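You operate a simulated robot arm through the tools that you are given. There is no shell and no other tool. Be economical: measure what you need, move in short steps, check, and stop when the job is done.

You run a simulated robot arm. Do the job below in one go: nothing can be reset, and whatever is moved stays where it is left.

Task
Uncap and unlock the laser, level it with the blue foot screw and switch it to cross lines.
Fine: the bubble ends between its lines; leave the other screw alone and the laser on.

It is judged by the outcome, as a careful person would: the job done as asked, and still so three seconds after it is handed in. It fails if anything else is knocked over, pushed out of place, dropped, spilled or broken.

Robot
A 7-joint arm with a two-finger parallel gripper, fixed in place. Base frame: the origin is at the foot of the arm, x ahead of it, y to its left, z up. Lengths are in cm, angles in rad, forces in N, time in s.
Its first joint turns from -2.897 to 2.897 rad. Payload 4.4 kg.
Tool frame: the origin (TCP) lies between the finger pads and is the grasp point; the fingertips stand 2.3 cm ahead of it; z points along the fingers, y is the line along which they close. Largest opening 9.4 cm; finger width 3.8, thickness 1; the body of the gripper, 5.4 by 9.6 cm, starts 3.9 cm behind the TCP.
Orientation is told as [roll, pitch, yaw] about the base's x, y, z axes, in that order, counted from this pose: with the fingers straight down and closing along the base's y, the tool's x points along the base's -x, its y along +y and its z along -z.

Tools
- The arm moves only by the tool apply_moves. Its argument "rows" is a list of rows, each a list of 7 numbers: the shift along the tool's x, y, z in units of 150 mm (1.0 is 150 mm), then the turn, a rotation vector about the tool's x, y, z in units of 120 degrees (1.0 is 120 degrees), then the gripper command, from -1 (shut) to 1 (fully open), values between in proportion. In form: [[dx, dy, dz, wx, wy, wz, fingers], ...]. A call has 1 to 8 rows; each row is the pose to reach, as a shift and turn from the pose commanded when the call began, along the tool's axes at that moment. A call with a number of a shift or a turn outside -1 to 1 is refused whole. Rows are played at 5 a second. More than 5 cm and 0.15 rad between two rows, or a gripper value outside its range, and nothing of the call is played. A pose out of reach is approached as far as the arm can. The call stops where the force on the tool passes 40 N (or 10 N more than at its start, if that is more) or the arm is blocked; 0.2 s more then pass. Each finger travels about 10.8 cm/s and halts on what it meets, pressing with about 36 N; the grip force reading is that of the motor and also rises with nothing between the fingers. The clock runs only during rows and for 0.2 s after the last one: add rows that repeat a pose to give the fingers time. The reply holds the time, the measured pose of the TCP, the force on the tool along the base axes, the opening and the grip force, in the units named above and with some noise, with the torque about the TCP (base axes, N m) and any sound that the robot's microphone picked up.
- Cameras (640 x 400 px; columns grow to the right, rows downward): "scene" is fixed at [22.05, -50.06, 166.2]; the picture's right is [0.81, -0.58, 0.00], its down [-0.22, -0.30, -0.93] and it looks along [0.54, 0.75, -0.37] (base axes); focal length 351 px, centre (320, 200). "wrist" rides on the gripper at [8.6, 1.6, -7.5] in the tool frame; the picture's right is [-0.18, 0.98, 0.00], its down [-0.58, -0.11, -0.81] and it looks along [-0.79, -0.15, 0.59] (tool axes); focal length 243 px, centre (320, 200).
- snapshot(camera): a new picture of that camera. The clock stands still meanwhile.
- pixel_to_xyz(camera, pixels): for up to 12 pixels [column, row] of the newest picture of that camera ("zoom" is the newest enlarged one), the place [x, y, z] in the base frame of the surface seen there, good to about 0.2 cm. The clock stands still meanwhile.
- close_up(camera, box): a new picture of the part [left, top, right, bottom] of that camera's present view, enlarged. The clock stands still meanwhile.
- hand_in(): hands the job in; it is judged then, once.

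Go step by step. Measure first, check grasps and placings, and put right what went wrong. The budget is 80 turns and 38 pictures, counting those below and the enlarged ones. Unless the task says otherwise, let go and move clear before handing in, and close with one line.

The tools are called after "Request:" by a JSON object that holds its "fn" and its "kwargs". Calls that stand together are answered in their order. apply_moves: Moves the arm, as the interface text tells. Its arguments: {"type":"object","properties":{"rows":{"type":"array","items":{"type":"array","items":{"type":"number"}}}},"required":["rows"]} The other tools are called the same way: snapshot (camera) takes a picture; pixel_to_xyz (camera, pixels) gives the place of the surface under pixels of a picture; close_up (camera, box) takes an enlarged picture of a part of a camera's view; hand_in () hands the job in.

At the start:

```text
t: 0.0
tool_pos: [52.73, 17.36, 151.34]
tool_rot: [0.001, -0.001, 0.0]
wrist_force: [-0.2, 0.7, 0.2]
wrist_torque: [-0.01, 0.0, -0.03]
width: 9.39
gripper_force: 0.1
```

scene: 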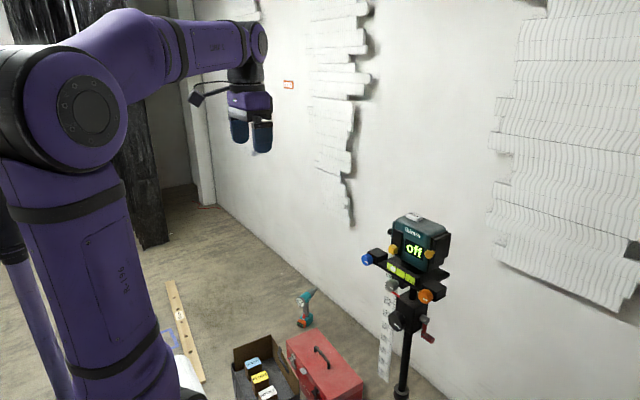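
wrist: 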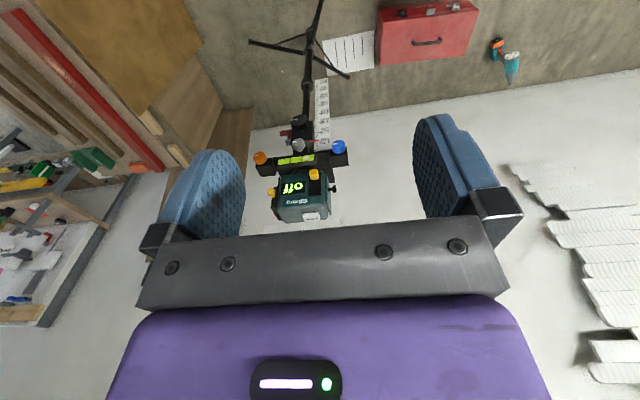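

The scene shows the laser on a tripod near pixel (415,250), with a blue knob at (367,260), an orange one at (426,296), and yellow parts at (393,250) and (430,255). I'll enlarge this area.

Request:
{"fn": "close_up", "kwargs": {"camera": "scene", "box": [350, 200, 462, 350]}}

Request:
{"fn": "close_up", "kwargs": {"camera": "wrist", "box": [240, 110, 360, 230]}}

Request:
{"fn": "pixel_to_xyz", "kwargs": {"camera": "scene", "pixels": [[367, 260], [426, 296], [393, 250], [430, 255], [415, 216], [415, 250], [401, 271], [391, 286], [428, 337], [405, 312]]}}

```text
2.67 times, centred on (406, 275) of scene
```

zoom: 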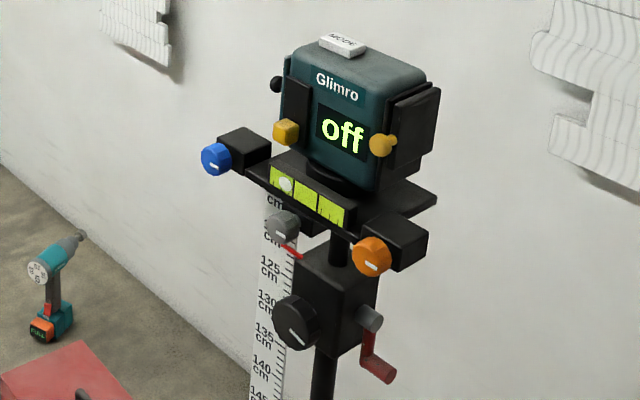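

```text
3.33 times, centred on (300, 170) of wrist
```

zoom: 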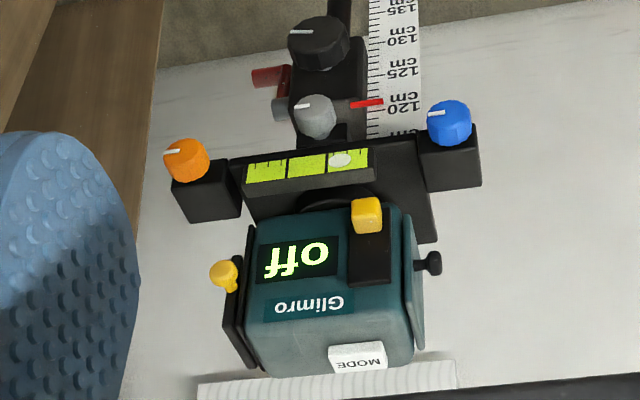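

```text
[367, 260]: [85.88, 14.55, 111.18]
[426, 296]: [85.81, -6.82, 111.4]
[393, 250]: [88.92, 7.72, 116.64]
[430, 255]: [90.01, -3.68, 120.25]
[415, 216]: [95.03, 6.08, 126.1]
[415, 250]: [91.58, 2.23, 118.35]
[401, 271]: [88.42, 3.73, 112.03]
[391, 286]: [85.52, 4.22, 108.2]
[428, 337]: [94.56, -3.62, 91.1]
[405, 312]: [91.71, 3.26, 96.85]
```

The front faces the robot: blue knob at about (86,14.5,111), slider knob at (89,7.7,116.6), and side pieces I still need to identify. I'll turn the wrist 180° about the tool axis so the camera will end up above when the fingers point forward.

Request:
{"fn": "apply_moves", "kwargs": {"rows": [[0, 0, 0, 0, 0, -0.07, 1], [0, 0, 0, 0, 0, -0.14, 1], [0, 0, 0, 0, 0, -0.21, 1], [0, 0, 0, 0, 0, -0.28, 1], [0, 0, 0, 0, 0, -0.35, 1], [0, 0, 0, 0, 0, -0.42, 1], [0, 0, 0, 0, 0, -0.49, 1], [0, 0, 0, 0, 0, -0.5, 1]]}}

```text
t: 1.8
tool_pos: [52.71, 17.2, 151.17]
tool_rot: [-0.001, -0.003, 1.049]
wrist_force: [-0.1, 0.4, 0.0]
wrist_torque: [0.03, 0.02, 0.0]
width: 9.41
gripper_force: 0.0
```

The turn went cleanly (yaw 1.05), so I'll continue the same way.

Request:
{"fn": "apply_moves", "kwargs": {"rows": [[0, 0, 0, 0, 0, -0.07, 1], [0, 0, 0, 0, 0, -0.14, 1], [0, 0, 0, 0, 0, -0.21, 1], [0, 0, 0, 0, 0, -0.28, 1], [0, 0, 0, 0, 0, -0.35, 1], [0, 0, 0, 0, 0, -0.42, 1], [0, 0, 0, 0, 0, -0.49, 1], [0, 0, 0, 0, 0, -0.5, 1]]}}

Request:
{"fn": "apply_moves", "kwargs": {"rows": [[0, 0, 0, 0, 0, -0.07, 1], [0, 0, 0, 0, 0, -0.14, 1], [0, 0, 0, 0, 0, -0.21, 1], [0, 0, 0, 0, 0, -0.28, 1], [0, 0, 0, 0, 0, -0.35, 1], [0, 0, 0, 0, 0, -0.42, 1], [0, 0, 0, 0, 0, -0.49, 1], [0, 0, 0, 0, 0, -0.5, 1]]}}

```text
t: 3.6
tool_pos: [52.64, 17.24, 151.04]
tool_rot: [0.001, -0.002, 2.096]
wrist_force: [-0.3, 0.1, 0.8]
wrist_torque: [0.01, -0.02, -0.03]
width: 9.39
gripper_force: 0.1
```

```text
t: 5.4
tool_pos: [52.64, 17.22, 151.13]
tool_rot: [-0.001, 0.0, -3.139]
wrist_force: [0.4, -0.6, -0.6]
wrist_torque: [-0.01, -0.02, 0.01]
width: 9.4
gripper_force: 0.2
```

Yaw is now 180°, so I'll pitch the fingers forward (positive about tool y) while moving slightly down and towards the middle.

Request:
{"fn": "apply_moves", "kwargs": {"rows": [[0, 0.06, 0, 0, 0.07, 0, 1], [0, 0.12, 0, 0, 0.14, 0, 1], [0, 0.18, 0.05, 0, 0.21, 0, 1], [0, 0.24, 0.1, 0, 0.28, 0, 1], [0, 0.3, 0.15, 0, 0.35, 0, 1], [0, 0.36, 0.2, 0, 0.42, 0, 1], [0, 0.42, 0.25, 0, 0.49, 0, 1], [0, 0.48, 0.3, 0, 0.55, 0, 1]]}}

```text
t: 7.2
tool_pos: [52.79, 10.04, 146.8]
tool_rot: [0.001, 1.153, -3.142]
wrist_force: [0.6, -0.3, -0.7]
wrist_torque: [0.0, -0.03, 0.01]
width: 9.42
gripper_force: 0.1
```

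Pitch is 1.15 rad; I'll finish to 90° and take a look.

Request:
{"fn": "apply_moves", "kwargs": {"rows": [[0, 0, 0, 0, 0.07, 0, 1], [0, 0, 0, 0, 0.14, 0, 1], [0, 0, 0, 0, 0.2, 0, 1], [0, 0, 0, 0, 0.2, 0, 1]]}}

Request:
{"fn": "snapshot", "kwargs": {"camera": "wrist"}}

```text
t: 8.2
tool_pos: [52.79, 10.02, 146.79]
tool_rot: [-1.896, 1.57, 1.245]
wrist_force: [-0.4, 0.3, 0.6]
wrist_torque: [-0.01, 0.03, -0.01]
width: 9.39
gripper_force: 0.1
```

```text
33 pictures are left
```

wrist: 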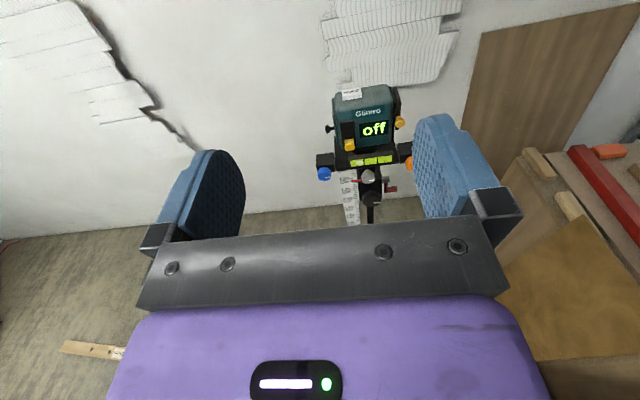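

The tool now points forward with the camera above, and the laser is visible at (360,125). I'll move closer for a clear look.

Request:
{"fn": "apply_moves", "kwargs": {"rows": [[-0.15, 0.04, 0.15, 0, 0, 0, 1], [-0.3, 0.08, 0.3, 0, 0, 0, 1], [-0.45, 0.12, 0.45, 0, 0, 0, 1], [-0.6, 0.16, 0.6, 0, 0, 0, 1], [-0.75, 0.2, 0.75, 0, 0, 0, 1], [-0.9, 0.25, 0.9, 0, 0, 0, 1], [-0.9, 0.25, 0.95, 0, 0, 0, 1]]}}

Request:
{"fn": "close_up", "kwargs": {"camera": "wrist", "box": [230, 40, 430, 240]}}

Request:
{"fn": "close_up", "kwargs": {"camera": "scene", "box": [355, 205, 455, 305]}}

```text
t: 9.8
tool_pos: [67.03, 6.25, 133.24]
tool_rot: [-1.837, 1.569, 1.305]
wrist_force: [-0.2, 0.4, -0.5]
wrist_torque: [0.01, 0.01, 0.03]
width: 9.38
gripper_force: 0.1
```

```text
2.00 times, centred on (330, 140) of wrist
```

zoom: 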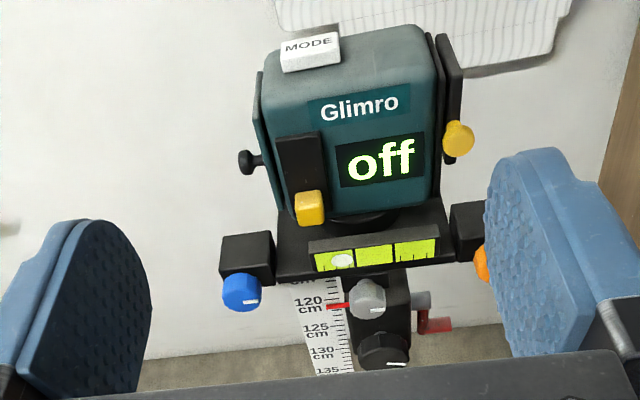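

```text
4.00 times, centred on (405, 255) of scene
```

zoom: 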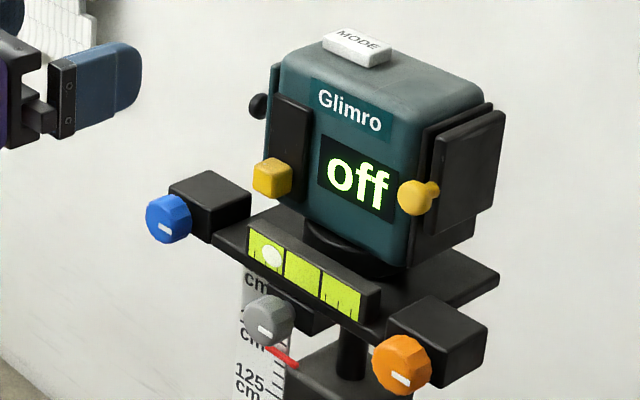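

The yellow slider sits on a front track, a dark plate with a yellow handle is on the right side, and a black knob is on the left side. I'll measure these in the scene zoom.

Request:
{"fn": "pixel_to_xyz", "kwargs": {"camera": "zoom", "pixels": [[412, 198], [433, 188], [440, 160], [500, 120], [485, 210], [450, 230], [270, 178], [292, 110], [290, 150], [258, 105], [355, 42], [165, 218]]}}

Request:
{"fn": "snapshot", "kwargs": {"camera": "wrist"}}

Request:
{"fn": "pixel_to_xyz", "kwargs": {"camera": "wrist", "pixels": [[459, 139], [354, 132], [352, 154], [385, 144], [356, 110], [384, 102], [384, 162], [401, 166], [420, 166], [438, 164], [350, 185], [412, 190]]}}

```text
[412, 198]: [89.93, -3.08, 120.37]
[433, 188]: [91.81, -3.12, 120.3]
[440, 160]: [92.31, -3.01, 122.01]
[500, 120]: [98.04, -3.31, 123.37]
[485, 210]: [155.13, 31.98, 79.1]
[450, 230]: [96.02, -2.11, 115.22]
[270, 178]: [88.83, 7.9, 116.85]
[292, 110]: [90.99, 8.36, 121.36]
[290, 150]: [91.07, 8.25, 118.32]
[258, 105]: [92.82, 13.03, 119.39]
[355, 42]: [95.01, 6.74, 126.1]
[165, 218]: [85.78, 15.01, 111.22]
```

```text
30 pictures are left
```

wrist: 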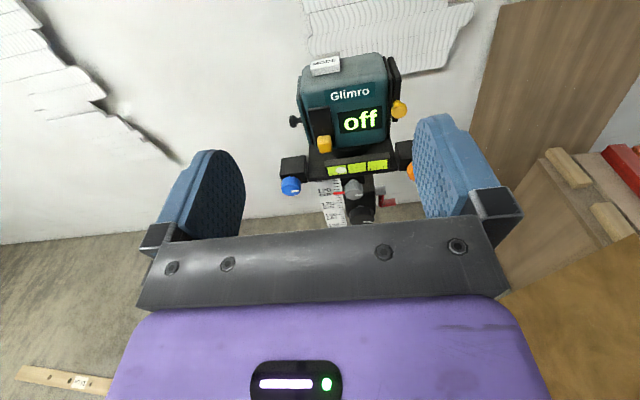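

```text
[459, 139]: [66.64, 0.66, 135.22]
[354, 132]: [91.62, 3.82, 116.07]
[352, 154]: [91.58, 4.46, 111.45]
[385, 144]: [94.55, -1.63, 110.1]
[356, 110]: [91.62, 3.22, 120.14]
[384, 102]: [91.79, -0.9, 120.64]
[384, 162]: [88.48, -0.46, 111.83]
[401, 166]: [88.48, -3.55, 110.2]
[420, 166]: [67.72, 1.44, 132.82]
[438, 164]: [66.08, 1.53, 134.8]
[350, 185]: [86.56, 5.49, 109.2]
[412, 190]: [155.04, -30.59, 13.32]
```

I want a view of the right-hand cover, so I'll go to the right and turn the tool left about the vertical.

Request:
{"fn": "apply_moves", "kwargs": {"rows": [[0, 0.2, 0, 0, 0, 0, 1], [0, 0.4, 0.0, 0.05, 0, 0, 1], [0, 0.6, 0, 0.1, 0, 0, 1], [0, 0.8, 0, 0.15, 0, 0, 1], [0, 1.0, 0, 0.21, 0, 0, 1], [0, 1.0, 0, 0.27, 0, 0, 1]]}}

Request:
{"fn": "apply_moves", "kwargs": {"rows": [[0, 0.25, 0, 0, 0, 0, 1], [0, 0.5, 0.1, 0.05, 0, 0, 1], [0, 0.7, 0.2, 0.1, 0, 0, 1], [0, 0.7, 0.3, 0.1, 0, 0, 1]]}}

Request:
{"fn": "snapshot", "kwargs": {"camera": "wrist"}}

```text
t: 11.2
tool_pos: [67.18, -7.44, 131.94]
tool_rot: [0.934, 1.255, -1.735]
wrist_force: [-1.2, 6.4, 3.0]
wrist_torque: [-0.11, 0.14, -0.37]
width: 9.39
gripper_force: 0.1
out of reach, approached as far as the arm can: row 2, 3, 4
```

```text
t: 12.2
tool_pos: [76.22, -15.26, 133.24]
tool_rot: [2.652, 1.57, 0.286]
wrist_force: [0.0, 0.7, -0.2]
wrist_torque: [0.0, 0.04, -0.05]
width: 9.39
gripper_force: 0.0
```

```text
29 pictures are left
```

wrist: 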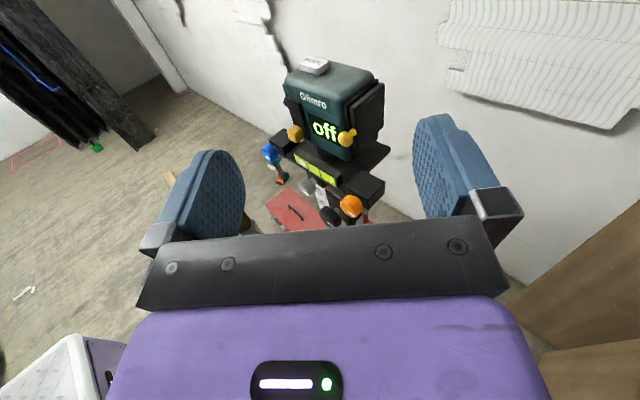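

The right cover is visible at (365,115), with its yellow handle at (346,138). I'll zoom in.

Request:
{"fn": "close_up", "kwargs": {"camera": "wrist", "box": [255, 50, 400, 225]}}

Request:
{"fn": "pixel_to_xyz", "kwargs": {"camera": "wrist", "pixels": [[346, 138], [353, 132], [358, 110], [381, 90], [381, 125], [362, 150], [367, 120], [375, 105], [352, 88], [352, 206], [384, 152]]}}

```text
2.29 times, centred on (328, 138) of wrist
```

zoom: 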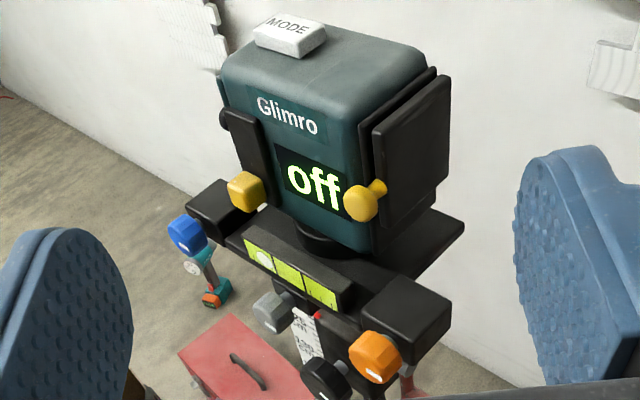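

```text
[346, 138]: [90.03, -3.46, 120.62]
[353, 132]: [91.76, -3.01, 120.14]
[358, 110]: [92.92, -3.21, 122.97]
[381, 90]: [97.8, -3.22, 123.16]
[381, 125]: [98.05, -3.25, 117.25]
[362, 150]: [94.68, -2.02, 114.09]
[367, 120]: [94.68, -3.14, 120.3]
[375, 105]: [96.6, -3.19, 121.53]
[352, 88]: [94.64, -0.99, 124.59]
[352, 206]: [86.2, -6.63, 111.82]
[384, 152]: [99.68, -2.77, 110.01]
```

The right plate spans x 92.4–98.2, y≈−3.2, with a handle stem on its front edge. Before deciding what it is, I'll look at the left side and rear.

Request:
{"fn": "apply_moves", "kwargs": {"rows": [[0.05, -0.2, 0, -0.05, 0, 0, 1], [0.1, -0.4, -0.1, -0.1, 0, 0, 1], [0.1, -0.6, -0.2, -0.16, 0, 0, 1], [0.1, -0.8, -0.3, -0.22, 0, 0, 1], [0.1, -1.0, -0.3, -0.28, 0, 0, 1], [0.1, -1.0, -0.3, -0.34, 0, 0, 1], [0.1, -1.0, -0.3, -0.37, 0, 0, 1]]}}

```text
t: 13.8
tool_pos: [65.62, -7.63, 137.41]
tool_rot: [-0.512, 1.568, 2.629]
wrist_force: [-1.2, 0.1, -0.2]
wrist_torque: [0.02, 0.0, 0.03]
width: 9.37
gripper_force: 0.2
out of reach, approached as far as the arm can: row 4, 5, 6, 7
```

The arm fell short of the last rows, so I'll check with a small move to the left at this yaw.

Request:
{"fn": "apply_moves", "kwargs": {"rows": [[0, 0, 0, 0, 0, 0, 1], [0, -0.1, 0, 0, 0, 0, 1]]}}

```text
t: 14.4
tool_pos: [65.72, -6.12, 137.43]
tool_rot: [-0.964, 1.568, 2.174]
wrist_force: [0.7, -0.2, -0.1]
wrist_torque: [0.0, -0.01, 0.02]
width: 9.38
gripper_force: 0.1
```

That works. I'll continue to the left and turn right afterwards.

Request:
{"fn": "apply_moves", "kwargs": {"rows": [[0, -0.25, 0, 0, 0, 0, 1], [0, -0.5, 0, 0, 0, 0, 1], [0, -0.75, 0, 0, 0, 0, 1], [0, -1.0, 0, 0, 0, 0, 1]]}}

Request:
{"fn": "apply_moves", "kwargs": {"rows": [[0, -0.25, 0, -0.05, 0, 0, 1], [0, -0.5, 0.1, -0.11, 0, 0, 1], [0, -0.75, 0.2, -0.18, 0, 0, 1], [0, -1.0, 0.4, -0.25, 0, 0, 1], [0, -1.0, 0.5, -0.32, 0, 0, 1], [0, -1.0, 0.5, -0.38, 0, 0, 1], [0, -1.0, 0.5, -0.44, 0, 0, 1]]}}

Request:
{"fn": "snapshot", "kwargs": {"camera": "wrist"}}

```text
t: 15.4
tool_pos: [65.44, 8.62, 137.4]
tool_rot: [-0.833, 1.569, 2.31]
wrist_force: [-0.6, -0.6, -0.1]
wrist_torque: [-0.03, 0.02, 0.02]
width: 9.38
gripper_force: 0.0
```

```text
t: 17.0
tool_pos: [72.83, 23.8, 137.47]
tool_rot: [-0.837, 1.57, 1.382]
wrist_force: [0.6, -0.2, 0.2]
wrist_torque: [-0.02, 0.01, 0.02]
width: 9.39
gripper_force: 0.1
```

```text
27 pictures are left
```

wrist: 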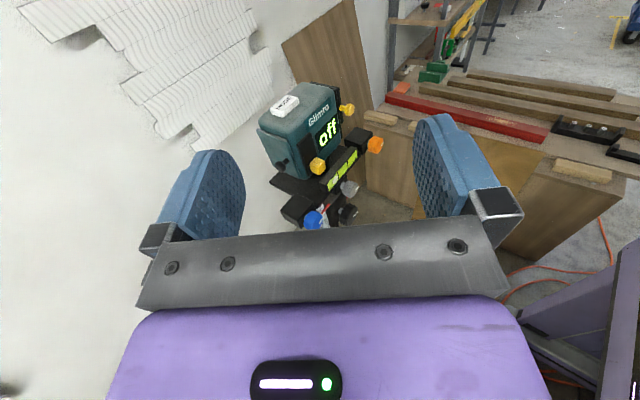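

Request:
{"fn": "close_up", "kwargs": {"camera": "wrist", "box": [250, 75, 390, 235]}}

Request:
{"fn": "pixel_to_xyz", "kwargs": {"camera": "wrist", "pixels": [[318, 166], [310, 148], [300, 130], [280, 163], [270, 140], [348, 109], [315, 218], [286, 104], [305, 150], [290, 180], [280, 105], [340, 183]]}}

```text
2.50 times, centred on (320, 155) of wrist
```

zoom: 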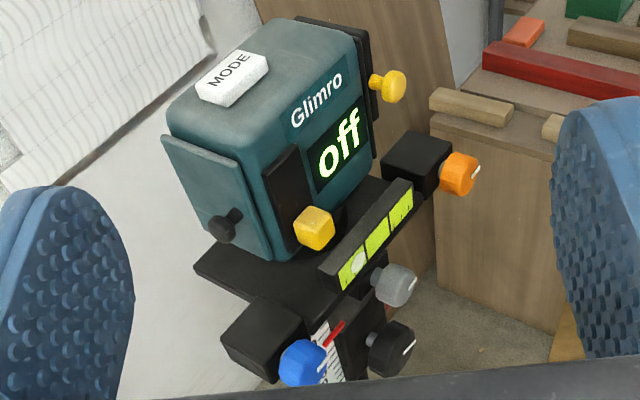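

```text
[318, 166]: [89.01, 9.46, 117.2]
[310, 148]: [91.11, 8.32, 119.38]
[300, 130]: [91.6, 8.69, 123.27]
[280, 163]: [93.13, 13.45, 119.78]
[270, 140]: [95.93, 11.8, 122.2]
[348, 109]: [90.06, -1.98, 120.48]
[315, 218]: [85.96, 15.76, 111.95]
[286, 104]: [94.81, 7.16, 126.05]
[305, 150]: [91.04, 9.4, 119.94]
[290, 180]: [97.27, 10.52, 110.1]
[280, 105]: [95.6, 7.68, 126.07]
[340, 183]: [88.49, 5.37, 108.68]
```

The left plate is just a battery-type door with a black thumbscrew; the right dark plate with the gold handle at about (90.9,−2.9,120.4) is the cap. I'll move in front of it, fingers facing straight ahead.

Request:
{"fn": "apply_moves", "kwargs": {"rows": [[-0.1, 0.1, 0.1, 0.06, 0, 0, 1], [-0.2, 0.2, 0.2, 0.12, 0, 0, 1], [-0.35, 0.3, 0.3, 0.18, 0, 0, 1], [-0.5, 0.4, 0.4, 0.24, 0, 0, 1], [-0.65, 0.5, 0.5, 0.3, 0, 0, 1], [-0.8, 0.6, 0.6, 0.36, 0, 0, 1], [-0.83, 0.7, 0.67, 0.42, 0, 0, 1], [-0.83, 0.75, 0.67, 0.44, 0, 0, 1]]}}

Request:
{"fn": "apply_moves", "kwargs": {"rows": [[-0.05, 0.2, 0.1, 0, 0, 0, 0.5], [-0.1, 0.4, 0.2, 0, 0, 0, 0], [-0.15, 0.6, 0.3, 0, 0, 0, -0.1], [-0.2, 0.75, 0.4, 0, 0, 0, -0.15]]}}

```text
t: 18.8
tool_pos: [70.11, 9.08, 124.87]
tool_rot: [-0.069, 1.57, 3.074]
wrist_force: [0.8, 0.3, -1.0]
wrist_torque: [0.05, 0.0, -0.02]
width: 9.4
gripper_force: 0.0
```

```text
t: 19.8
tool_pos: [74.04, 2.06, 121.07]
tool_rot: [0.778, 1.524, -2.357]
wrist_force: [-0.5, -0.5, -0.3]
wrist_torque: [0.01, 0.01, 0.08]
width: 4.03
gripper_force: 0.1
out of reach, approached as far as the arm can: row 3, 4
```

The arm seems to run into a joint limit here, so I'll back the tool roll off toward the original side (positive about tool z), making the fingers close vertically.

Request:
{"fn": "apply_moves", "kwargs": {"rows": [[0, 0, 0, 0, 0, 0.07, -0.15], [0, 0, 0, 0, 0, 0.14, -0.15], [0, 0, 0, 0, 0, 0.21, -0.15], [0, 0, 0, 0, 0, 0.28, -0.15], [0, 0, 0, 0, 0, 0.35, -0.15], [0, 0, 0, 0, 0, 0.42, -0.15], [0, 0, 0, 0, 0, 0.49, -0.15], [0, 0, 0, 0, 0, 0.56, -0.15]]}}

Request:
{"fn": "apply_moves", "kwargs": {"rows": [[0, 0, 0, 0, 0, 0.07, -0.15], [0, 0, 0, 0, 0, 0.14, -0.15], [0, 0, 0, 0, 0, 0.19, -0.15], [0, 0, 0, 0, 0, 0.19, -0.15]]}}

```text
t: 21.6
tool_pos: [74.08, 2.42, 121.24]
tool_rot: [-1.571, 0.393, 1.571]
wrist_force: [-0.2, -0.3, -0.9]
wrist_torque: [0.03, -0.02, 0.01]
width: 4.01
gripper_force: 0.1
```

```text
t: 22.6
tool_pos: [74.1, 2.25, 121.13]
tool_rot: [-1.57, -0.002, 1.572]
wrist_force: [-0.4, -0.6, -0.2]
wrist_torque: [-0.02, -0.01, 0.02]
width: 4.01
gripper_force: 0.1
```

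Now fingers close vertically (tool x = −Y, y = −Z, z = +X). I'll approach to just in front of the gold handle and look.

Request:
{"fn": "apply_moves", "kwargs": {"rows": [[0.17, 0.02, 0.2, 0, 0, 0, -0.15], [0.343, 0.047, 0.4, 0, 0, 0, -0.15], [0.343, 0.047, 0.66, 0, 0, 0, -0.15], [0.343, 0.047, 0.66, 0, 0, 0, -0.15]]}}

Request:
{"fn": "snapshot", "kwargs": {"camera": "wrist"}}

Request:
{"fn": "close_up", "kwargs": {"camera": "scene", "box": [335, 195, 465, 305]}}

```text
t: 23.6
tool_pos: [74.83, 1.63, 121.19]
tool_rot: [-1.57, -0.001, 1.57]
wrist_force: [-0.5, 0.2, -0.6]
wrist_torque: [0.0, 0.0, 0.01]
width: 4.01
gripper_force: 0.0
out of reach, approached as far as the arm can: row 1, 2, 3, 4
```

```text
25 pictures are left
```

wrist: 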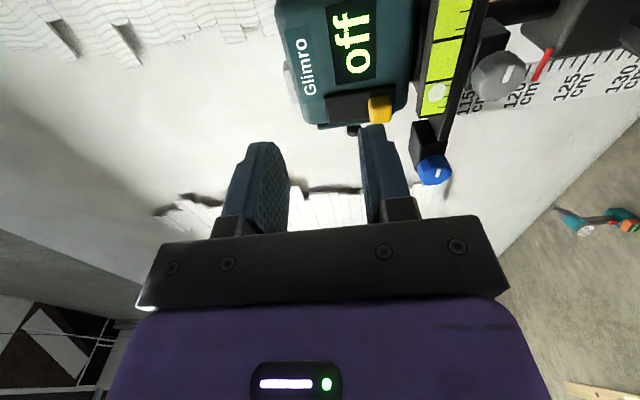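

```text
3.64 times, centred on (400, 250) of scene
```

zoom: 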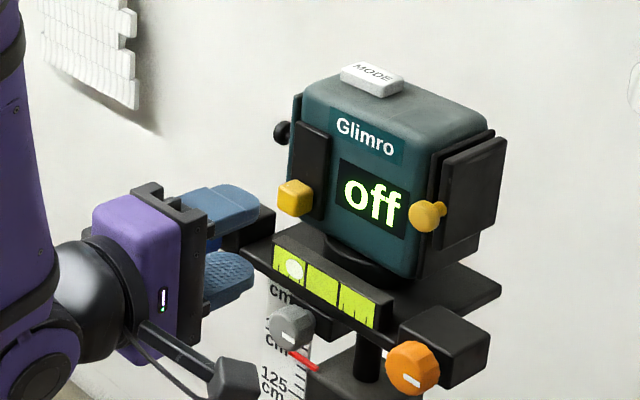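

The forward direction near the arm's centreline hits a wrist limit, and the tool is stuck at (74.8,1.6,121.2). I'll tilt the tool 30° downward, which should relieve it, and try the approach again.

Request:
{"fn": "apply_moves", "kwargs": {"rows": [[0, 0, 0, -0.06, 0, 0, -0.15], [0, 0, 0, -0.12, 0, 0, -0.15], [0, 0, 0, -0.18, 0, 0, -0.15], [0, 0, 0, -0.25, 0, 0, -0.15], [0.1, 0, 0, -0.25, 0, 0, -0.15], [0.2, 0, 0, -0.25, 0, 0, -0.15], [0.3, 0, 0, -0.25, 0, 0, -0.15]]}}

```text
t: 25.2
tool_pos: [74.86, -2.76, 121.0]
tool_rot: [-1.046, 0.0, 1.571]
wrist_force: [0.1, -0.5, -0.3]
wrist_torque: [0.0, 0.01, 0.02]
width: 3.99
gripper_force: 0.0
```

The tilt solved it: the arm is now at (74.9,−2.8,121.0). I'll reduce the tilt to 15° while moving to x≈85, then check.

Request:
{"fn": "apply_moves", "kwargs": {"rows": [[0.01, -0.08, 0.14, 0.04, 0, 0, -0.3], [0.02, -0.16, 0.28, 0.08, 0, 0, -0.35], [0.03, -0.24, 0.42, 0.125, 0, 0, -0.4], [0.03, -0.338, 0.583, 0.125, 0, 0, -0.4], [0.03, -0.338, 0.583, 0.125, 0, 0, -0.4]]}}

Request:
{"fn": "snapshot", "kwargs": {"camera": "wrist"}}

Request:
{"fn": "close_up", "kwargs": {"camera": "scene", "box": [365, 205, 465, 305]}}

```text
t: 26.4
tool_pos: [85.06, -3.22, 121.09]
tool_rot: [-1.308, 0.0, 1.571]
wrist_force: [0.4, -0.2, 0.0]
wrist_torque: [0.0, 0.01, 0.02]
width: 2.81
gripper_force: 0.0
```

```text
23 pictures are left
```

wrist: 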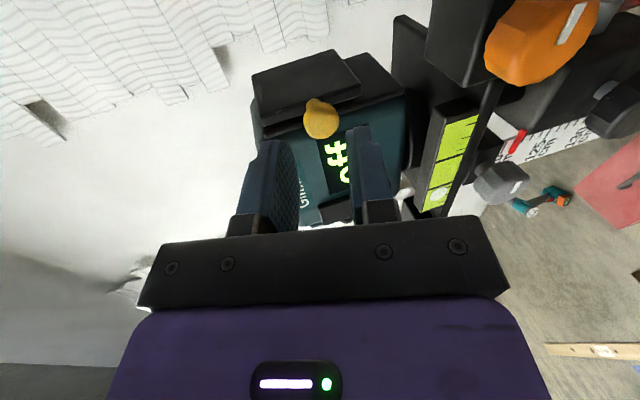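

```text
4.00 times, centred on (415, 255) of scene
```

zoom: 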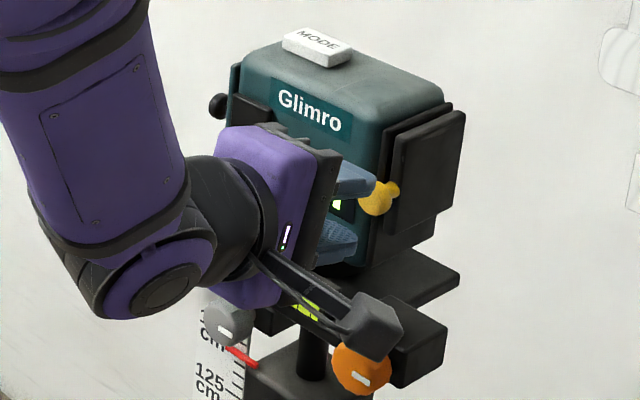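

The view shows the ball at (321,118), between the finger lines. I'll measure the handle and cover precisely from here.

Request:
{"fn": "pixel_to_xyz", "kwargs": {"camera": "wrist", "pixels": [[321, 120], [308, 120], [334, 120], [321, 134], [318, 100], [300, 78], [345, 72], [270, 105], [350, 100], [385, 80]]}}

```text
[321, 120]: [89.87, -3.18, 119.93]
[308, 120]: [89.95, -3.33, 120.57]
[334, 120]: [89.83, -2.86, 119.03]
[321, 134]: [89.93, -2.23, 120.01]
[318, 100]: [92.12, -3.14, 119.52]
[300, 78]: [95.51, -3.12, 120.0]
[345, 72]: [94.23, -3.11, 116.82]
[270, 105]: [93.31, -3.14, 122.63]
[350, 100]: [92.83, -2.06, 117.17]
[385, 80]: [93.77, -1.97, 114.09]
```

The handle is a mushroom knob centred near (90.6,−2.9,120). I'll move in over it and close.

Request:
{"fn": "apply_moves", "kwargs": {"rows": [[-0.01, -0.011, 0.13, 0, 0, 0, -0.4], [-0.01, -0.022, 0.263, 0, 0, 0, -0.4], [-0.01, -0.022, 0.263, 0, 0, 0, -0.4], [-0.01, -0.022, 0.263, 0, 0, 0, -0.7], [-0.01, -0.022, 0.263, 0, 0, 0, -1], [-0.01, -0.022, 0.263, 0, 0, 0, -1]]}}

```text
t: 27.8
tool_pos: [88.83, -3.03, 120.26]
tool_rot: [-1.304, -0.001, 1.57]
wrist_force: [-16.3, -3.4, -21.7]
wrist_torque: [0.08, 0.19, 0.5]
width: 2.1
gripper_force: 44.6
```

Gripped at width 2.1, but the tool is being pulled back and down, so I'll relax slightly down and back to see how the force changes.

Request:
{"fn": "apply_moves", "kwargs": {"rows": [[0, 0.018, -0.016, 0, 0, 0, -1], [0, 0.018, -0.016, 0, 0, 0, -1]]}}

```text
t: 28.4
tool_pos: [88.76, -3.17, 120.15]
tool_rot: [-1.311, 0.0, 1.572]
wrist_force: [1.2, -1.3, -8.6]
wrist_torque: [0.16, 0.09, 0.39]
width: 2.09
gripper_force: 44.9
```

Along x it feels stiff. I'll test outward (−y) with a small move.

Request:
{"fn": "apply_moves", "kwargs": {"rows": [[0.03, 0.005, 0, 0, 0, 0, -1], [0.06, 0.008, 0, 0, 0, 0, -1], [0.06, 0.008, 0, 0, 0, 0, -1]]}}

```text
t: 29.2
tool_pos: [88.73, -3.67, 120.25]
tool_rot: [-1.313, 0.002, 1.574]
wrist_force: [-0.4, 29.1, 9.7]
wrist_torque: [0.3, -0.16, 1.01]
width: 2.1
gripper_force: 45.3
```

It resists at 29 N after 0.5 cm; I'll look at whether the plate actually moved.

Request:
{"fn": "snapshot", "kwargs": {"camera": "wrist"}}

Request:
{"fn": "pixel_to_xyz", "kwargs": {"camera": "wrist", "pixels": [[300, 70], [330, 62], [280, 85], [345, 80], [355, 115], [270, 115], [300, 40], [285, 100]]}}

```text
21 pictures are left
```

wrist: 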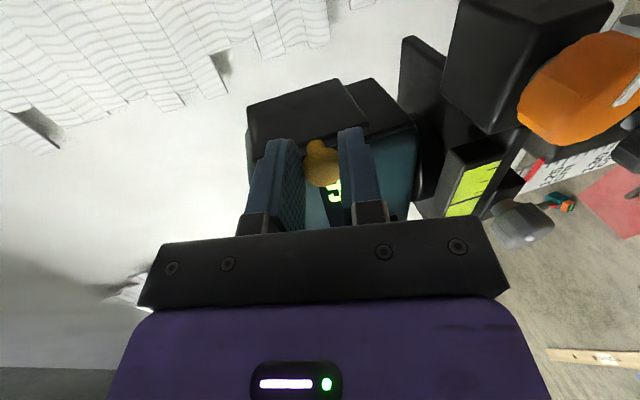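

```text
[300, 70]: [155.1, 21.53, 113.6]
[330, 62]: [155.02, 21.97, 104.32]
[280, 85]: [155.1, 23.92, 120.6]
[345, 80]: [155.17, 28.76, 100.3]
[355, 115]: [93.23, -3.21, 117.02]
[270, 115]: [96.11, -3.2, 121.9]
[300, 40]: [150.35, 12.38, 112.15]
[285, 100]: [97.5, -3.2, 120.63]
```

The plate is still flat at y≈−3.2, so it doesn't hinge outward; a slide along x is likely. I'll relax back in y and pull toward the robot.

Request:
{"fn": "apply_moves", "kwargs": {"rows": [[-0.05, 0, 0, 0, 0, 0, -1], [-0.05, -0.009, -0.032, 0, 0, 0, -1], [-0.05, -0.017, -0.064, 0, 0, 0, -1], [-0.05, -0.017, -0.064, 0, 0, 0, -1]]}}

```text
t: 30.2
tool_pos: [87.69, -3.7, 120.2]
tool_rot: [-1.303, 0.0, 1.566]
wrist_force: [0.5, -15.6, -20.2]
wrist_torque: [-0.48, 0.38, -1.31]
width: 2.08
gripper_force: 44.8
```

It slid 1 cm toward the robot with no x resistance. I'll ease the sideways and vertical load and keep pulling a bit.

Request:
{"fn": "apply_moves", "kwargs": {"rows": [[0.03, 0.012, -0.002, 0, 0, 0, -1], [0.03, -0.005, -0.066, 0, 0, 0, -1], [0.03, -0.022, -0.13, 0, 0, 0, -1], [0.03, -0.022, -0.13, 0, 0, 0, -1]]}}

Request:
{"fn": "close_up", "kwargs": {"camera": "scene", "box": [365, 205, 465, 305]}}

```text
t: 30.8
tool_pos: [87.07, -3.67, 120.2]
tool_rot: [-1.298, -0.001, 1.573]
wrist_force: [0.4, -3.6, -9.5]
wrist_torque: [0.0, 0.13, 0.32]
width: 2.09
gripper_force: 45.2
stopped in row 3: the force on the tool passed its limit at 45 N (the readings are from after the stop); the commanded pose is now the measured one
```

```text
4.00 times, centred on (415, 255) of scene
```

zoom: 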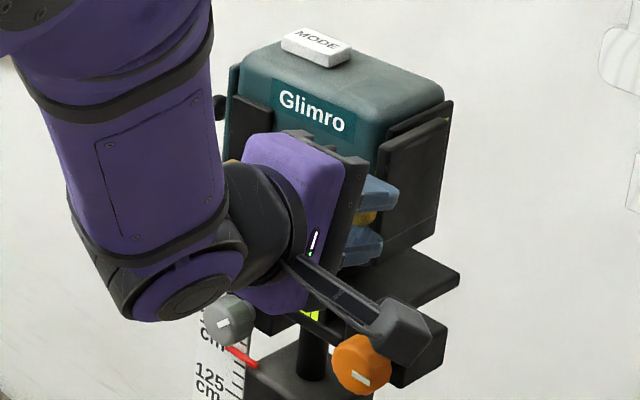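

The plate has slid about 1.7 cm forward, since its right edge moved from 465 to 440. I'll keep pulling more slowly.

Request:
{"fn": "apply_moves", "kwargs": {"rows": [[0, 0.0, -0.01, 0, 0, 0, -1], [0, -0.005, -0.02, 0, 0, 0, -1], [0, -0.008, -0.03, 0, 0, 0, -1], [0, -0.011, -0.04, 0, 0, 0, -1], [0, -0.014, -0.05, 0, 0, 0, -1], [0, -0.017, -0.06, 0, 0, 0, -1]]}}

```text
t: 31.8
tool_pos: [86.44, -3.79, 120.26]
tool_rot: [-1.29, 0.0, 1.571]
wrist_force: [0.4, 0.9, -10.1]
wrist_torque: [-0.12, 0.2, -0.07]
width: 2.09
gripper_force: 44.7
stopped in row 4: the force on the tool passed its limit at 42 N (the readings are from after the stop); the commanded pose is now the measured one
```

Progress continues but with force peaks. I'll take the vertical load off (lower 0.1 cm) and pull further.

Request:
{"fn": "apply_moves", "kwargs": {"rows": [[0, 0.008, -0.002, 0, 0, 0, -1], [0, 0.006, -0.01, 0, 0, 0, -1], [0, 0.004, -0.018, 0, 0, 0, -1], [0, 0.002, -0.026, 0, 0, 0, -1], [0, 0, -0.034, 0, 0, 0, -1], [0, -0.003, -0.042, 0, 0, 0, -1], [0, -0.005, -0.05, 0, 0, 0, -1]]}}

```text
t: 33.2
tool_pos: [85.75, -3.79, 120.26]
tool_rot: [-1.285, -0.003, 1.573]
wrist_force: [-0.3, -0.5, -9.3]
wrist_torque: [-0.09, 0.2, -0.18]
width: 2.06
gripper_force: 44.9
stopped in row 7: the force on the tool passed its limit at 42 N (the readings are from after the stop); the commanded pose is now the measured one
```

Request:
{"fn": "apply_moves", "kwargs": {"rows": [[0, 0.0, -0.008, 0, 0, 0, -1], [0, -0.002, -0.016, 0, 0, 0, -1], [0, -0.004, -0.024, 0, 0, 0, -1], [0, -0.006, -0.032, 0, 0, 0, -1], [0, -0.008, -0.04, 0, 0, 0, -1], [0, -0.01, -0.048, 0, 0, 0, -1]]}}

Request:
{"fn": "close_up", "kwargs": {"camera": "scene", "box": [365, 205, 465, 305]}}

```text
t: 34.4
tool_pos: [85.04, -3.77, 120.39]
tool_rot: [-1.279, -0.005, 1.574]
wrist_force: [-0.2, 0.0, -11.2]
wrist_torque: [-0.09, 0.22, -0.2]
width: 2.08
gripper_force: 44.3
stopped in row 5: the force on the tool passed its limit at 42 N (the readings are from after the stop); the commanded pose is now the measured one
```

```text
4.00 times, centred on (415, 255) of scene
```

zoom: 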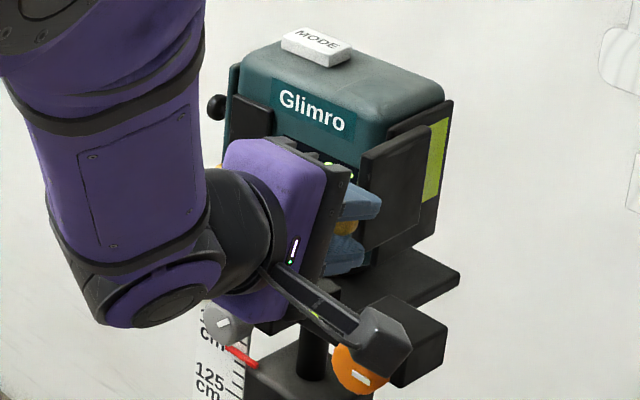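

A green window is appearing at (437,160) in the zoom, so the cap slides toward the robot. My pull was slightly upward (sign slip on tool y), so I'll correct and pull straight.

Request:
{"fn": "apply_moves", "kwargs": {"rows": [[0, 0.012, 0, 0, 0, 0, -1], [0, 0.017, -0.016, 0, 0, 0, -1], [0, 0.022, -0.032, 0, 0, 0, -1], [0, 0.026, -0.048, 0, 0, 0, -1], [0, 0.03, -0.064, 0, 0, 0, -1], [0, 0.035, -0.08, 0, 0, 0, -1], [0, 0.039, -0.097, 0, 0, 0, -1]]}}

```text
t: 36.0
tool_pos: [83.6, -3.81, 120.4]
tool_rot: [-1.281, -0.005, 1.573]
wrist_force: [1.3, -3.8, -4.4]
wrist_torque: [-0.08, 0.01, 0.0]
width: 2.11
gripper_force: 45.3
```

Smooth now, with low force; total travel is about 5.2 cm. I'll pull a little more and look.

Request:
{"fn": "apply_moves", "kwargs": {"rows": [[0, 0.006, -0.016, 0, 0, 0, -1], [0, 0.01, -0.032, 0, 0, 0, -1], [0, 0.014, -0.048, 0, 0, 0, -1], [0, 0.016, -0.055, 0, 0, 0, -1]]}}

Request:
{"fn": "close_up", "kwargs": {"camera": "scene", "box": [345, 205, 465, 305]}}

```text
t: 37.0
tool_pos: [82.86, -3.66, 120.35]
tool_rot: [-1.283, -0.004, 1.573]
wrist_force: [22.1, -1.1, -3.2]
wrist_torque: [-0.22, -0.08, -1.14]
width: 2.11
gripper_force: 44.9
```

```text
4.00 times, centred on (405, 255) of scene
```

zoom: 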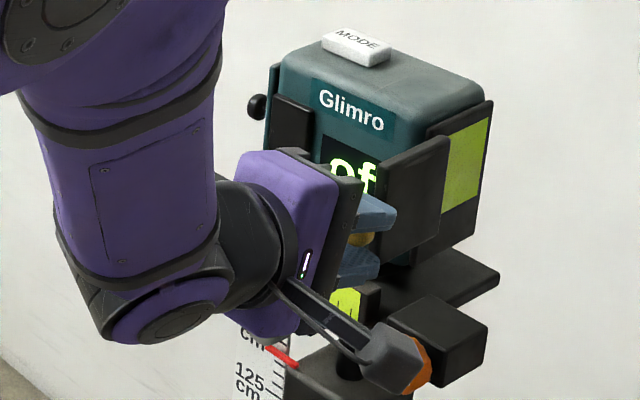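

Force rose to 22 N at about 5.9 cm of travel (end stop) and the green window is clear. I'll relax, release, and back off.

Request:
{"fn": "apply_moves", "kwargs": {"rows": [[0, -0.004, 0.014, 0, 0, 0, -1], [0, -0.004, 0.014, 0, 0, 0, -0.6], [0, -0.004, 0.014, 0, 0, 0, -0.3], [0, 0.0, -0.1, 0, 0, 0, -0.3], [0, 0.0, -0.3, 0, 0, 0, -0.3], [0, 0.0, -0.4, 0, 0, 0, -0.3]]}}

Request:
{"fn": "snapshot", "kwargs": {"camera": "scene"}}

```text
t: 38.4
tool_pos: [77.06, -3.88, 121.9]
tool_rot: [-1.284, -0.004, 1.573]
wrist_force: [1.3, 0.6, -0.5]
wrist_torque: [-0.01, -0.04, 0.03]
width: 3.29
gripper_force: 0.1
```

```text
17 pictures are left
```

scene: 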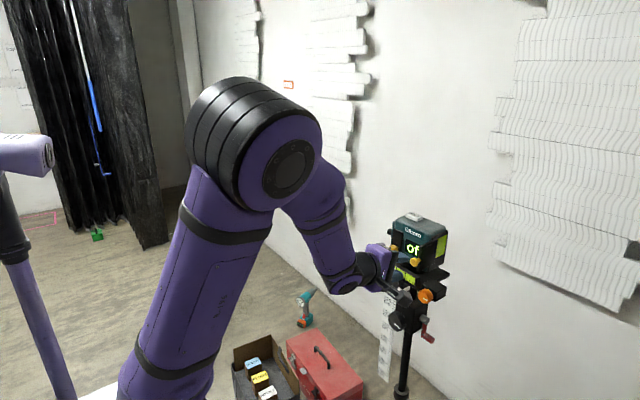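

The cap stays open. Next is the lock slider (yellow cube near (89.9,8.1,117)); I'll move in front of it.

Request:
{"fn": "apply_moves", "kwargs": {"rows": [[-0.25, 0.02, 0, 0, 0, 0, -0.2], [-0.5, 0.05, 0.05, 0, 0, 0, -0.2], [-0.8, 0.08, 0.15, 0, 0, 0, -0.2], [-0.8, 0.08, 0.246, 0, 0, 0, -0.2], [-0.8, 0.08, 0.246, 0, 0, 0, -0.2]]}}

Request:
{"fn": "snapshot", "kwargs": {"camera": "wrist"}}

Request:
{"fn": "pixel_to_xyz", "kwargs": {"camera": "wrist", "pixels": [[320, 130], [330, 120], [310, 120], [350, 130], [300, 130], [340, 140], [330, 140], [345, 120]]}}

```text
t: 39.5
tool_pos: [80.2, 8.37, 119.72]
tool_rot: [-1.282, -0.003, 1.574]
wrist_force: [0.0, 0.3, -0.4]
wrist_torque: [0.03, -0.02, -0.04]
width: 3.75
gripper_force: 0.1
```

```text
16 pictures are left
```

wrist: 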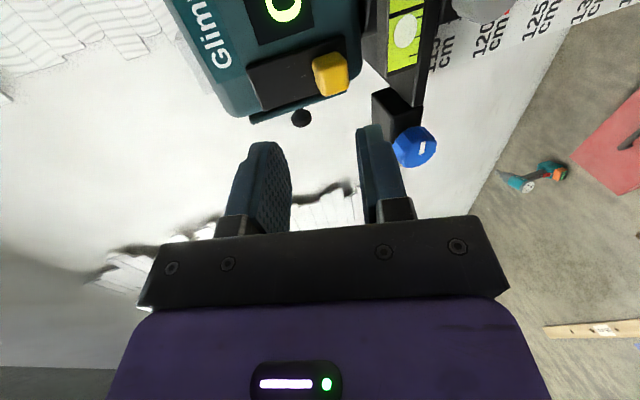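

```text
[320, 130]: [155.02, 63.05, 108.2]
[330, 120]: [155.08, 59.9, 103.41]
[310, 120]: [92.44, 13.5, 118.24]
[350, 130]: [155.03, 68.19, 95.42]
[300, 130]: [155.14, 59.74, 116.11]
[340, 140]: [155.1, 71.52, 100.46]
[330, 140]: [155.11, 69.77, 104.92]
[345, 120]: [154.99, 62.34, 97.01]
```

Request:
{"fn": "pixel_to_xyz", "kwargs": {"camera": "wrist", "pixels": [[330, 80], [318, 64], [318, 88], [344, 60], [344, 88], [330, 92], [300, 85], [262, 90], [255, 70], [335, 55], [405, 30]]}}

```text
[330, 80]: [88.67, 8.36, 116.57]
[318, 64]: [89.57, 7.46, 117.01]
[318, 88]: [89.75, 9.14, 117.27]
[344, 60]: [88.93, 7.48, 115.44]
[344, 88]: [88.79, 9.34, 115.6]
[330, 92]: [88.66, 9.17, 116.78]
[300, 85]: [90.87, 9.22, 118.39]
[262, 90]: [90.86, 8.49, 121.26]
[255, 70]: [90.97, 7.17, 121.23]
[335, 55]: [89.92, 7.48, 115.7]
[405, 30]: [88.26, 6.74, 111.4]
```

The cube spans y 7.4–9.3, z 115.3–117.3, front at x 88.7. I'll advance and grip it.

Request:
{"fn": "apply_moves", "kwargs": {"rows": [[0, 0.01, 0.15, 0, 0, 0, -0.32], [0, 0.025, 0.3, 0, 0, 0, -0.32], [0, 0.035, 0.43, 0, 0, 0, -0.32], [0, 0.045, 0.555, 0, 0, 0, -0.32], [0, 0.045, 0.555, 0, 0, 0, -0.32], [0, 0.045, 0.555, 0, 0, 0, -0.6], [0, 0.045, 0.555, 0, 0, 0, -1], [0, 0.045, 0.555, 0, 0, 0, -1]]}}

```text
t: 40.6
tool_pos: [87.2, 8.6, 117.19]
tool_rot: [-1.284, 0.0, 1.583]
wrist_force: [-25.6, 4.2, 12.2]
wrist_torque: [-0.13, 0.32, -0.17]
width: 2.99
gripper_force: 0.0
stopped in row 5: the force on the tool passed its limit at 60 N (the readings are from after the stop); the commanded pose is now the measured one
```

Something blocked at x 87.2, likely the lower finger against the cube's lower edge or the vial housing. I'll look before going on.

Request:
{"fn": "snapshot", "kwargs": {"camera": "wrist"}}

Request:
{"fn": "pixel_to_xyz", "kwargs": {"camera": "wrist", "pixels": [[330, 110], [335, 90], [345, 100], [350, 120], [390, 50], [410, 60], [380, 80], [375, 100], [365, 60], [300, 110]]}}

```text
15 pictures are left
```

wrist: 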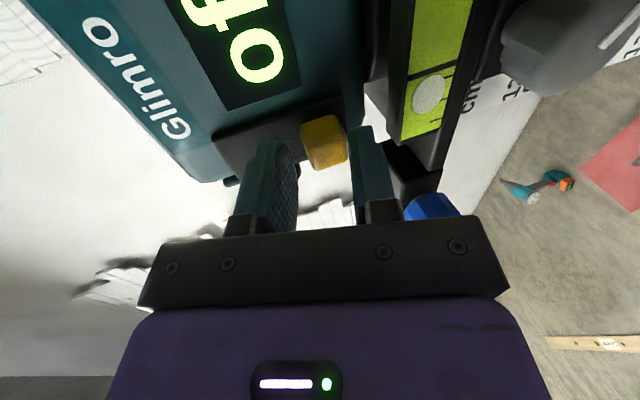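

```text
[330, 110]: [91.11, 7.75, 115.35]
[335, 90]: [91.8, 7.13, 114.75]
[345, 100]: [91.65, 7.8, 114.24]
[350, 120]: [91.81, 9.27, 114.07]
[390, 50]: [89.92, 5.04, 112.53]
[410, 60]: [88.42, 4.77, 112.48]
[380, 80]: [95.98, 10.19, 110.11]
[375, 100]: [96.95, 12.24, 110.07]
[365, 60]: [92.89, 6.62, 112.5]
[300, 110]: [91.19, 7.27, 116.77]
```

Only the upper fingertip, leaning forward because of the tilt, can have met the track (x 90.9). I'll back off, level the tool more, then re-advance and grip.

Request:
{"fn": "apply_moves", "kwargs": {"rows": [[0, 0, -0.06, 0, 0, 0, -0.25], [0.01, 0.01, -0.06, 0.05, 0, 0, -0.25], [0.013, 0.028, -0.03, 0.1, 0, 0, -0.25], [0.013, 0.028, 0.02, 0.1, 0, 0, -0.25], [0.013, 0.028, 0.06, 0.1, 0, 0, -0.25], [0.013, 0.028, 0.06, 0.1, 0, 0, -0.6], [0.013, 0.028, 0.06, 0.1, 0, 0, -1], [0.013, 0.028, 0.06, 0.1, 0, 0, -1]]}}

```text
t: 42.4
tool_pos: [88.11, 8.18, 116.34]
tool_rot: [-1.492, 0.0, 1.581]
wrist_force: [-3.2, 0.0, 0.2]
wrist_torque: [-0.58, -0.68, 0.28]
width: 2.29
gripper_force: 44.8
```

Cube gripped (2.29 cm, low force). I'll slide it upward in small steps.

Request:
{"fn": "apply_moves", "kwargs": {"rows": [[0, -0.033, -0.003, 0, 0, 0, -1], [0, -0.066, -0.005, 0, 0, 0, -1], [0, -0.1, -0.008, 0, 0, 0, -1], [0, -0.133, -0.011, 0, 0, 0, -1], [0, -0.166, -0.013, 0, 0, 0, -1], [0, -0.2, -0.016, 0, 0, 0, -1], [0, -0.233, -0.018, 0, 0, 0, -1]]}}

```text
t: 44.0
tool_pos: [88.06, 8.18, 119.81]
tool_rot: [-1.491, 0.001, 1.579]
wrist_force: [-8.1, 3.0, -1.1]
wrist_torque: [-0.51, -0.68, 0.18]
width: 2.28
gripper_force: 44.6
```

It moved 3.5 cm up freely; I'll continue until it meets its stop.

Request:
{"fn": "apply_moves", "kwargs": {"rows": [[0, -0.025, -0.004, 0, 0, 0, -1], [0, -0.05, -0.008, 0, 0, 0, -1], [0, -0.075, -0.012, 0, 0, 0, -1], [0, -0.1, -0.014, 0, 0, 0, -1], [0, -0.12, -0.016, 0, 0, 0, -1]]}}

```text
t: 44.6
tool_pos: [88.23, 8.17, 119.9]
tool_rot: [-1.476, -0.003, 1.58]
wrist_force: [13.9, 5.4, -10.1]
wrist_torque: [-0.43, -0.53, 0.47]
width: 2.31
gripper_force: 44.8
stopped in row 3: the force on the tool passed its limit at 45 N (the readings are from after the stop); the commanded pose is now the measured one
```

The stop was reached after about 3.6 cm. I'll release, back off and look.

Request:
{"fn": "apply_moves", "kwargs": {"rows": [[0, 0, 0, 0, 0, 0, -0.6], [0, 0, 0, 0, 0, 0, -0.25], [0, 0, -0.1, 0, 0, 0, -0.25], [0, 0, -0.3, 0, 0, 0, -0.25], [0, 0, -0.5, 0, 0, 0, -0.25]]}}

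Request:
{"fn": "close_up", "kwargs": {"camera": "scene", "box": [345, 200, 465, 320]}}

Request:
{"fn": "snapshot", "kwargs": {"camera": "wrist"}}

```text
t: 45.8
tool_pos: [80.52, 7.92, 120.76]
tool_rot: [-1.479, -0.001, 1.578]
wrist_force: [-0.3, -0.3, -0.6]
wrist_torque: [-0.02, -0.02, 0.03]
width: 3.55
gripper_force: 0.0
```

```text
3.33 times, centred on (405, 260) of scene
```

zoom: 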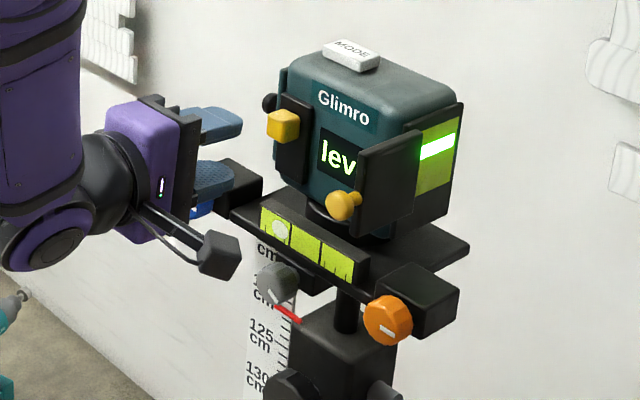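

```text
13 pictures are left
```

wrist: 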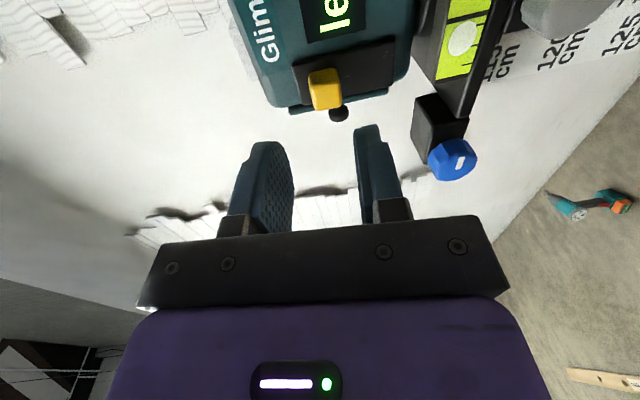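

The display now says "lev" and the green line is lit; the bubble sits toward the blue side, i.e. the blue side is high. I'll measure the blue knob.

Request:
{"fn": "pixel_to_xyz", "kwargs": {"camera": "wrist", "pixels": [[440, 165], [448, 152], [452, 172], [465, 165], [459, 163], [435, 155], [445, 178], [472, 160], [452, 142], [440, 120], [462, 40]]}}

```text
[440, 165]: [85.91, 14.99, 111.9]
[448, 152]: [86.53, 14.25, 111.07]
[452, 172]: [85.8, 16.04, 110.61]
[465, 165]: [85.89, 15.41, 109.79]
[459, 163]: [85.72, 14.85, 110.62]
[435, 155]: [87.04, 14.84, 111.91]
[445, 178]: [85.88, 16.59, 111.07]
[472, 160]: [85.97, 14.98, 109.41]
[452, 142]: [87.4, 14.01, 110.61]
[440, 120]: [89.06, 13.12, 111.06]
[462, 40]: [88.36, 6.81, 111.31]
```

The knob is centred at about (y 15.2, z 110.7), front at x 85.8, radius ~1.3, axis along x. I'll move in front of it.

Request:
{"fn": "apply_moves", "kwargs": {"rows": [[-0.12, 0.15, 0, 0, 0, 0, -0.1], [-0.24, 0.3, 0, 0, 0, 0, -0.1], [-0.36, 0.45, 0.02, 0, 0, 0, -0.1], [-0.485, 0.6, 0.05, 0, 0, 0, -0.1], [-0.485, 0.63, 0.058, 0, 0, 0, -0.1], [-0.485, 0.63, 0.058, 0, 0, 0, -0.1]]}}

Request:
{"fn": "snapshot", "kwargs": {"camera": "wrist"}}

```text
t: 47.2
tool_pos: [80.47, 15.53, 111.31]
tool_rot: [-1.48, -0.005, 1.581]
wrist_force: [0.3, -0.6, 0.1]
wrist_torque: [0.03, 0.01, 0.0]
width: 4.2
gripper_force: 0.0
```

```text
12 pictures are left
```

wrist: 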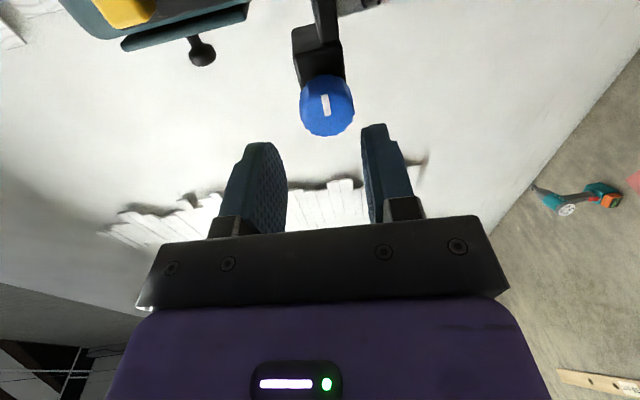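

Request:
{"fn": "pixel_to_xyz", "kwargs": {"camera": "wrist", "pixels": [[326, 112], [326, 132], [303, 110], [350, 108], [318, 95], [335, 95], [326, 105], [326, 82]]}}

```text
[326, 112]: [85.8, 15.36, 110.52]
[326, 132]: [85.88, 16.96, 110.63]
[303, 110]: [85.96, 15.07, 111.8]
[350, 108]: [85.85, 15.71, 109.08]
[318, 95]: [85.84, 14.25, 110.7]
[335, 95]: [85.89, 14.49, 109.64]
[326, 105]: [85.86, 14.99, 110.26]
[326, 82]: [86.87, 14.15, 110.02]
```

Knob centre is (y 15.5, z 110.45). I'll advance, close on it, and check the forces.

Request:
{"fn": "apply_moves", "kwargs": {"rows": [[0, 0.009, 0.16, 0, 0, 0, -0.1], [0, 0.018, 0.318, 0, 0, 0, -0.1], [0, 0.018, 0.318, 0, 0, 0, -0.1], [0, 0.018, 0.318, 0, 0, 0, -0.5], [0, 0.018, 0.318, 0, 0, 0, -1], [0, 0.018, 0.318, 0, 0, 0, -1]]}}

Request:
{"fn": "close_up", "kwargs": {"camera": "scene", "box": [360, 230, 450, 300]}}

```text
t: 48.6
tool_pos: [85.24, 15.46, 110.5]
tool_rot: [-1.477, -0.002, 1.579]
wrist_force: [-3.4, 0.6, -15.0]
wrist_torque: [-0.04, -0.32, 0.06]
width: 3.43
gripper_force: 45.2
```

```text
5.71 times, centred on (405, 265) of scene
```

zoom: 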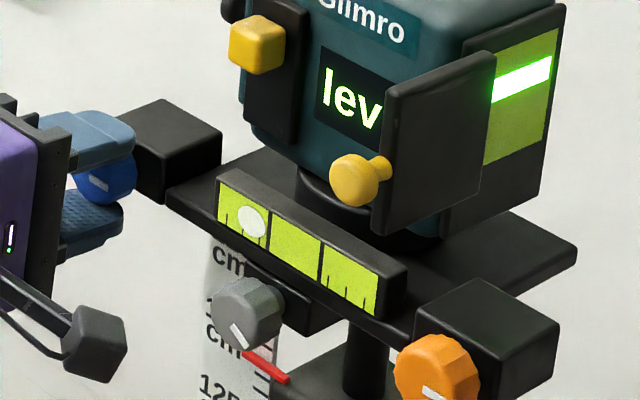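

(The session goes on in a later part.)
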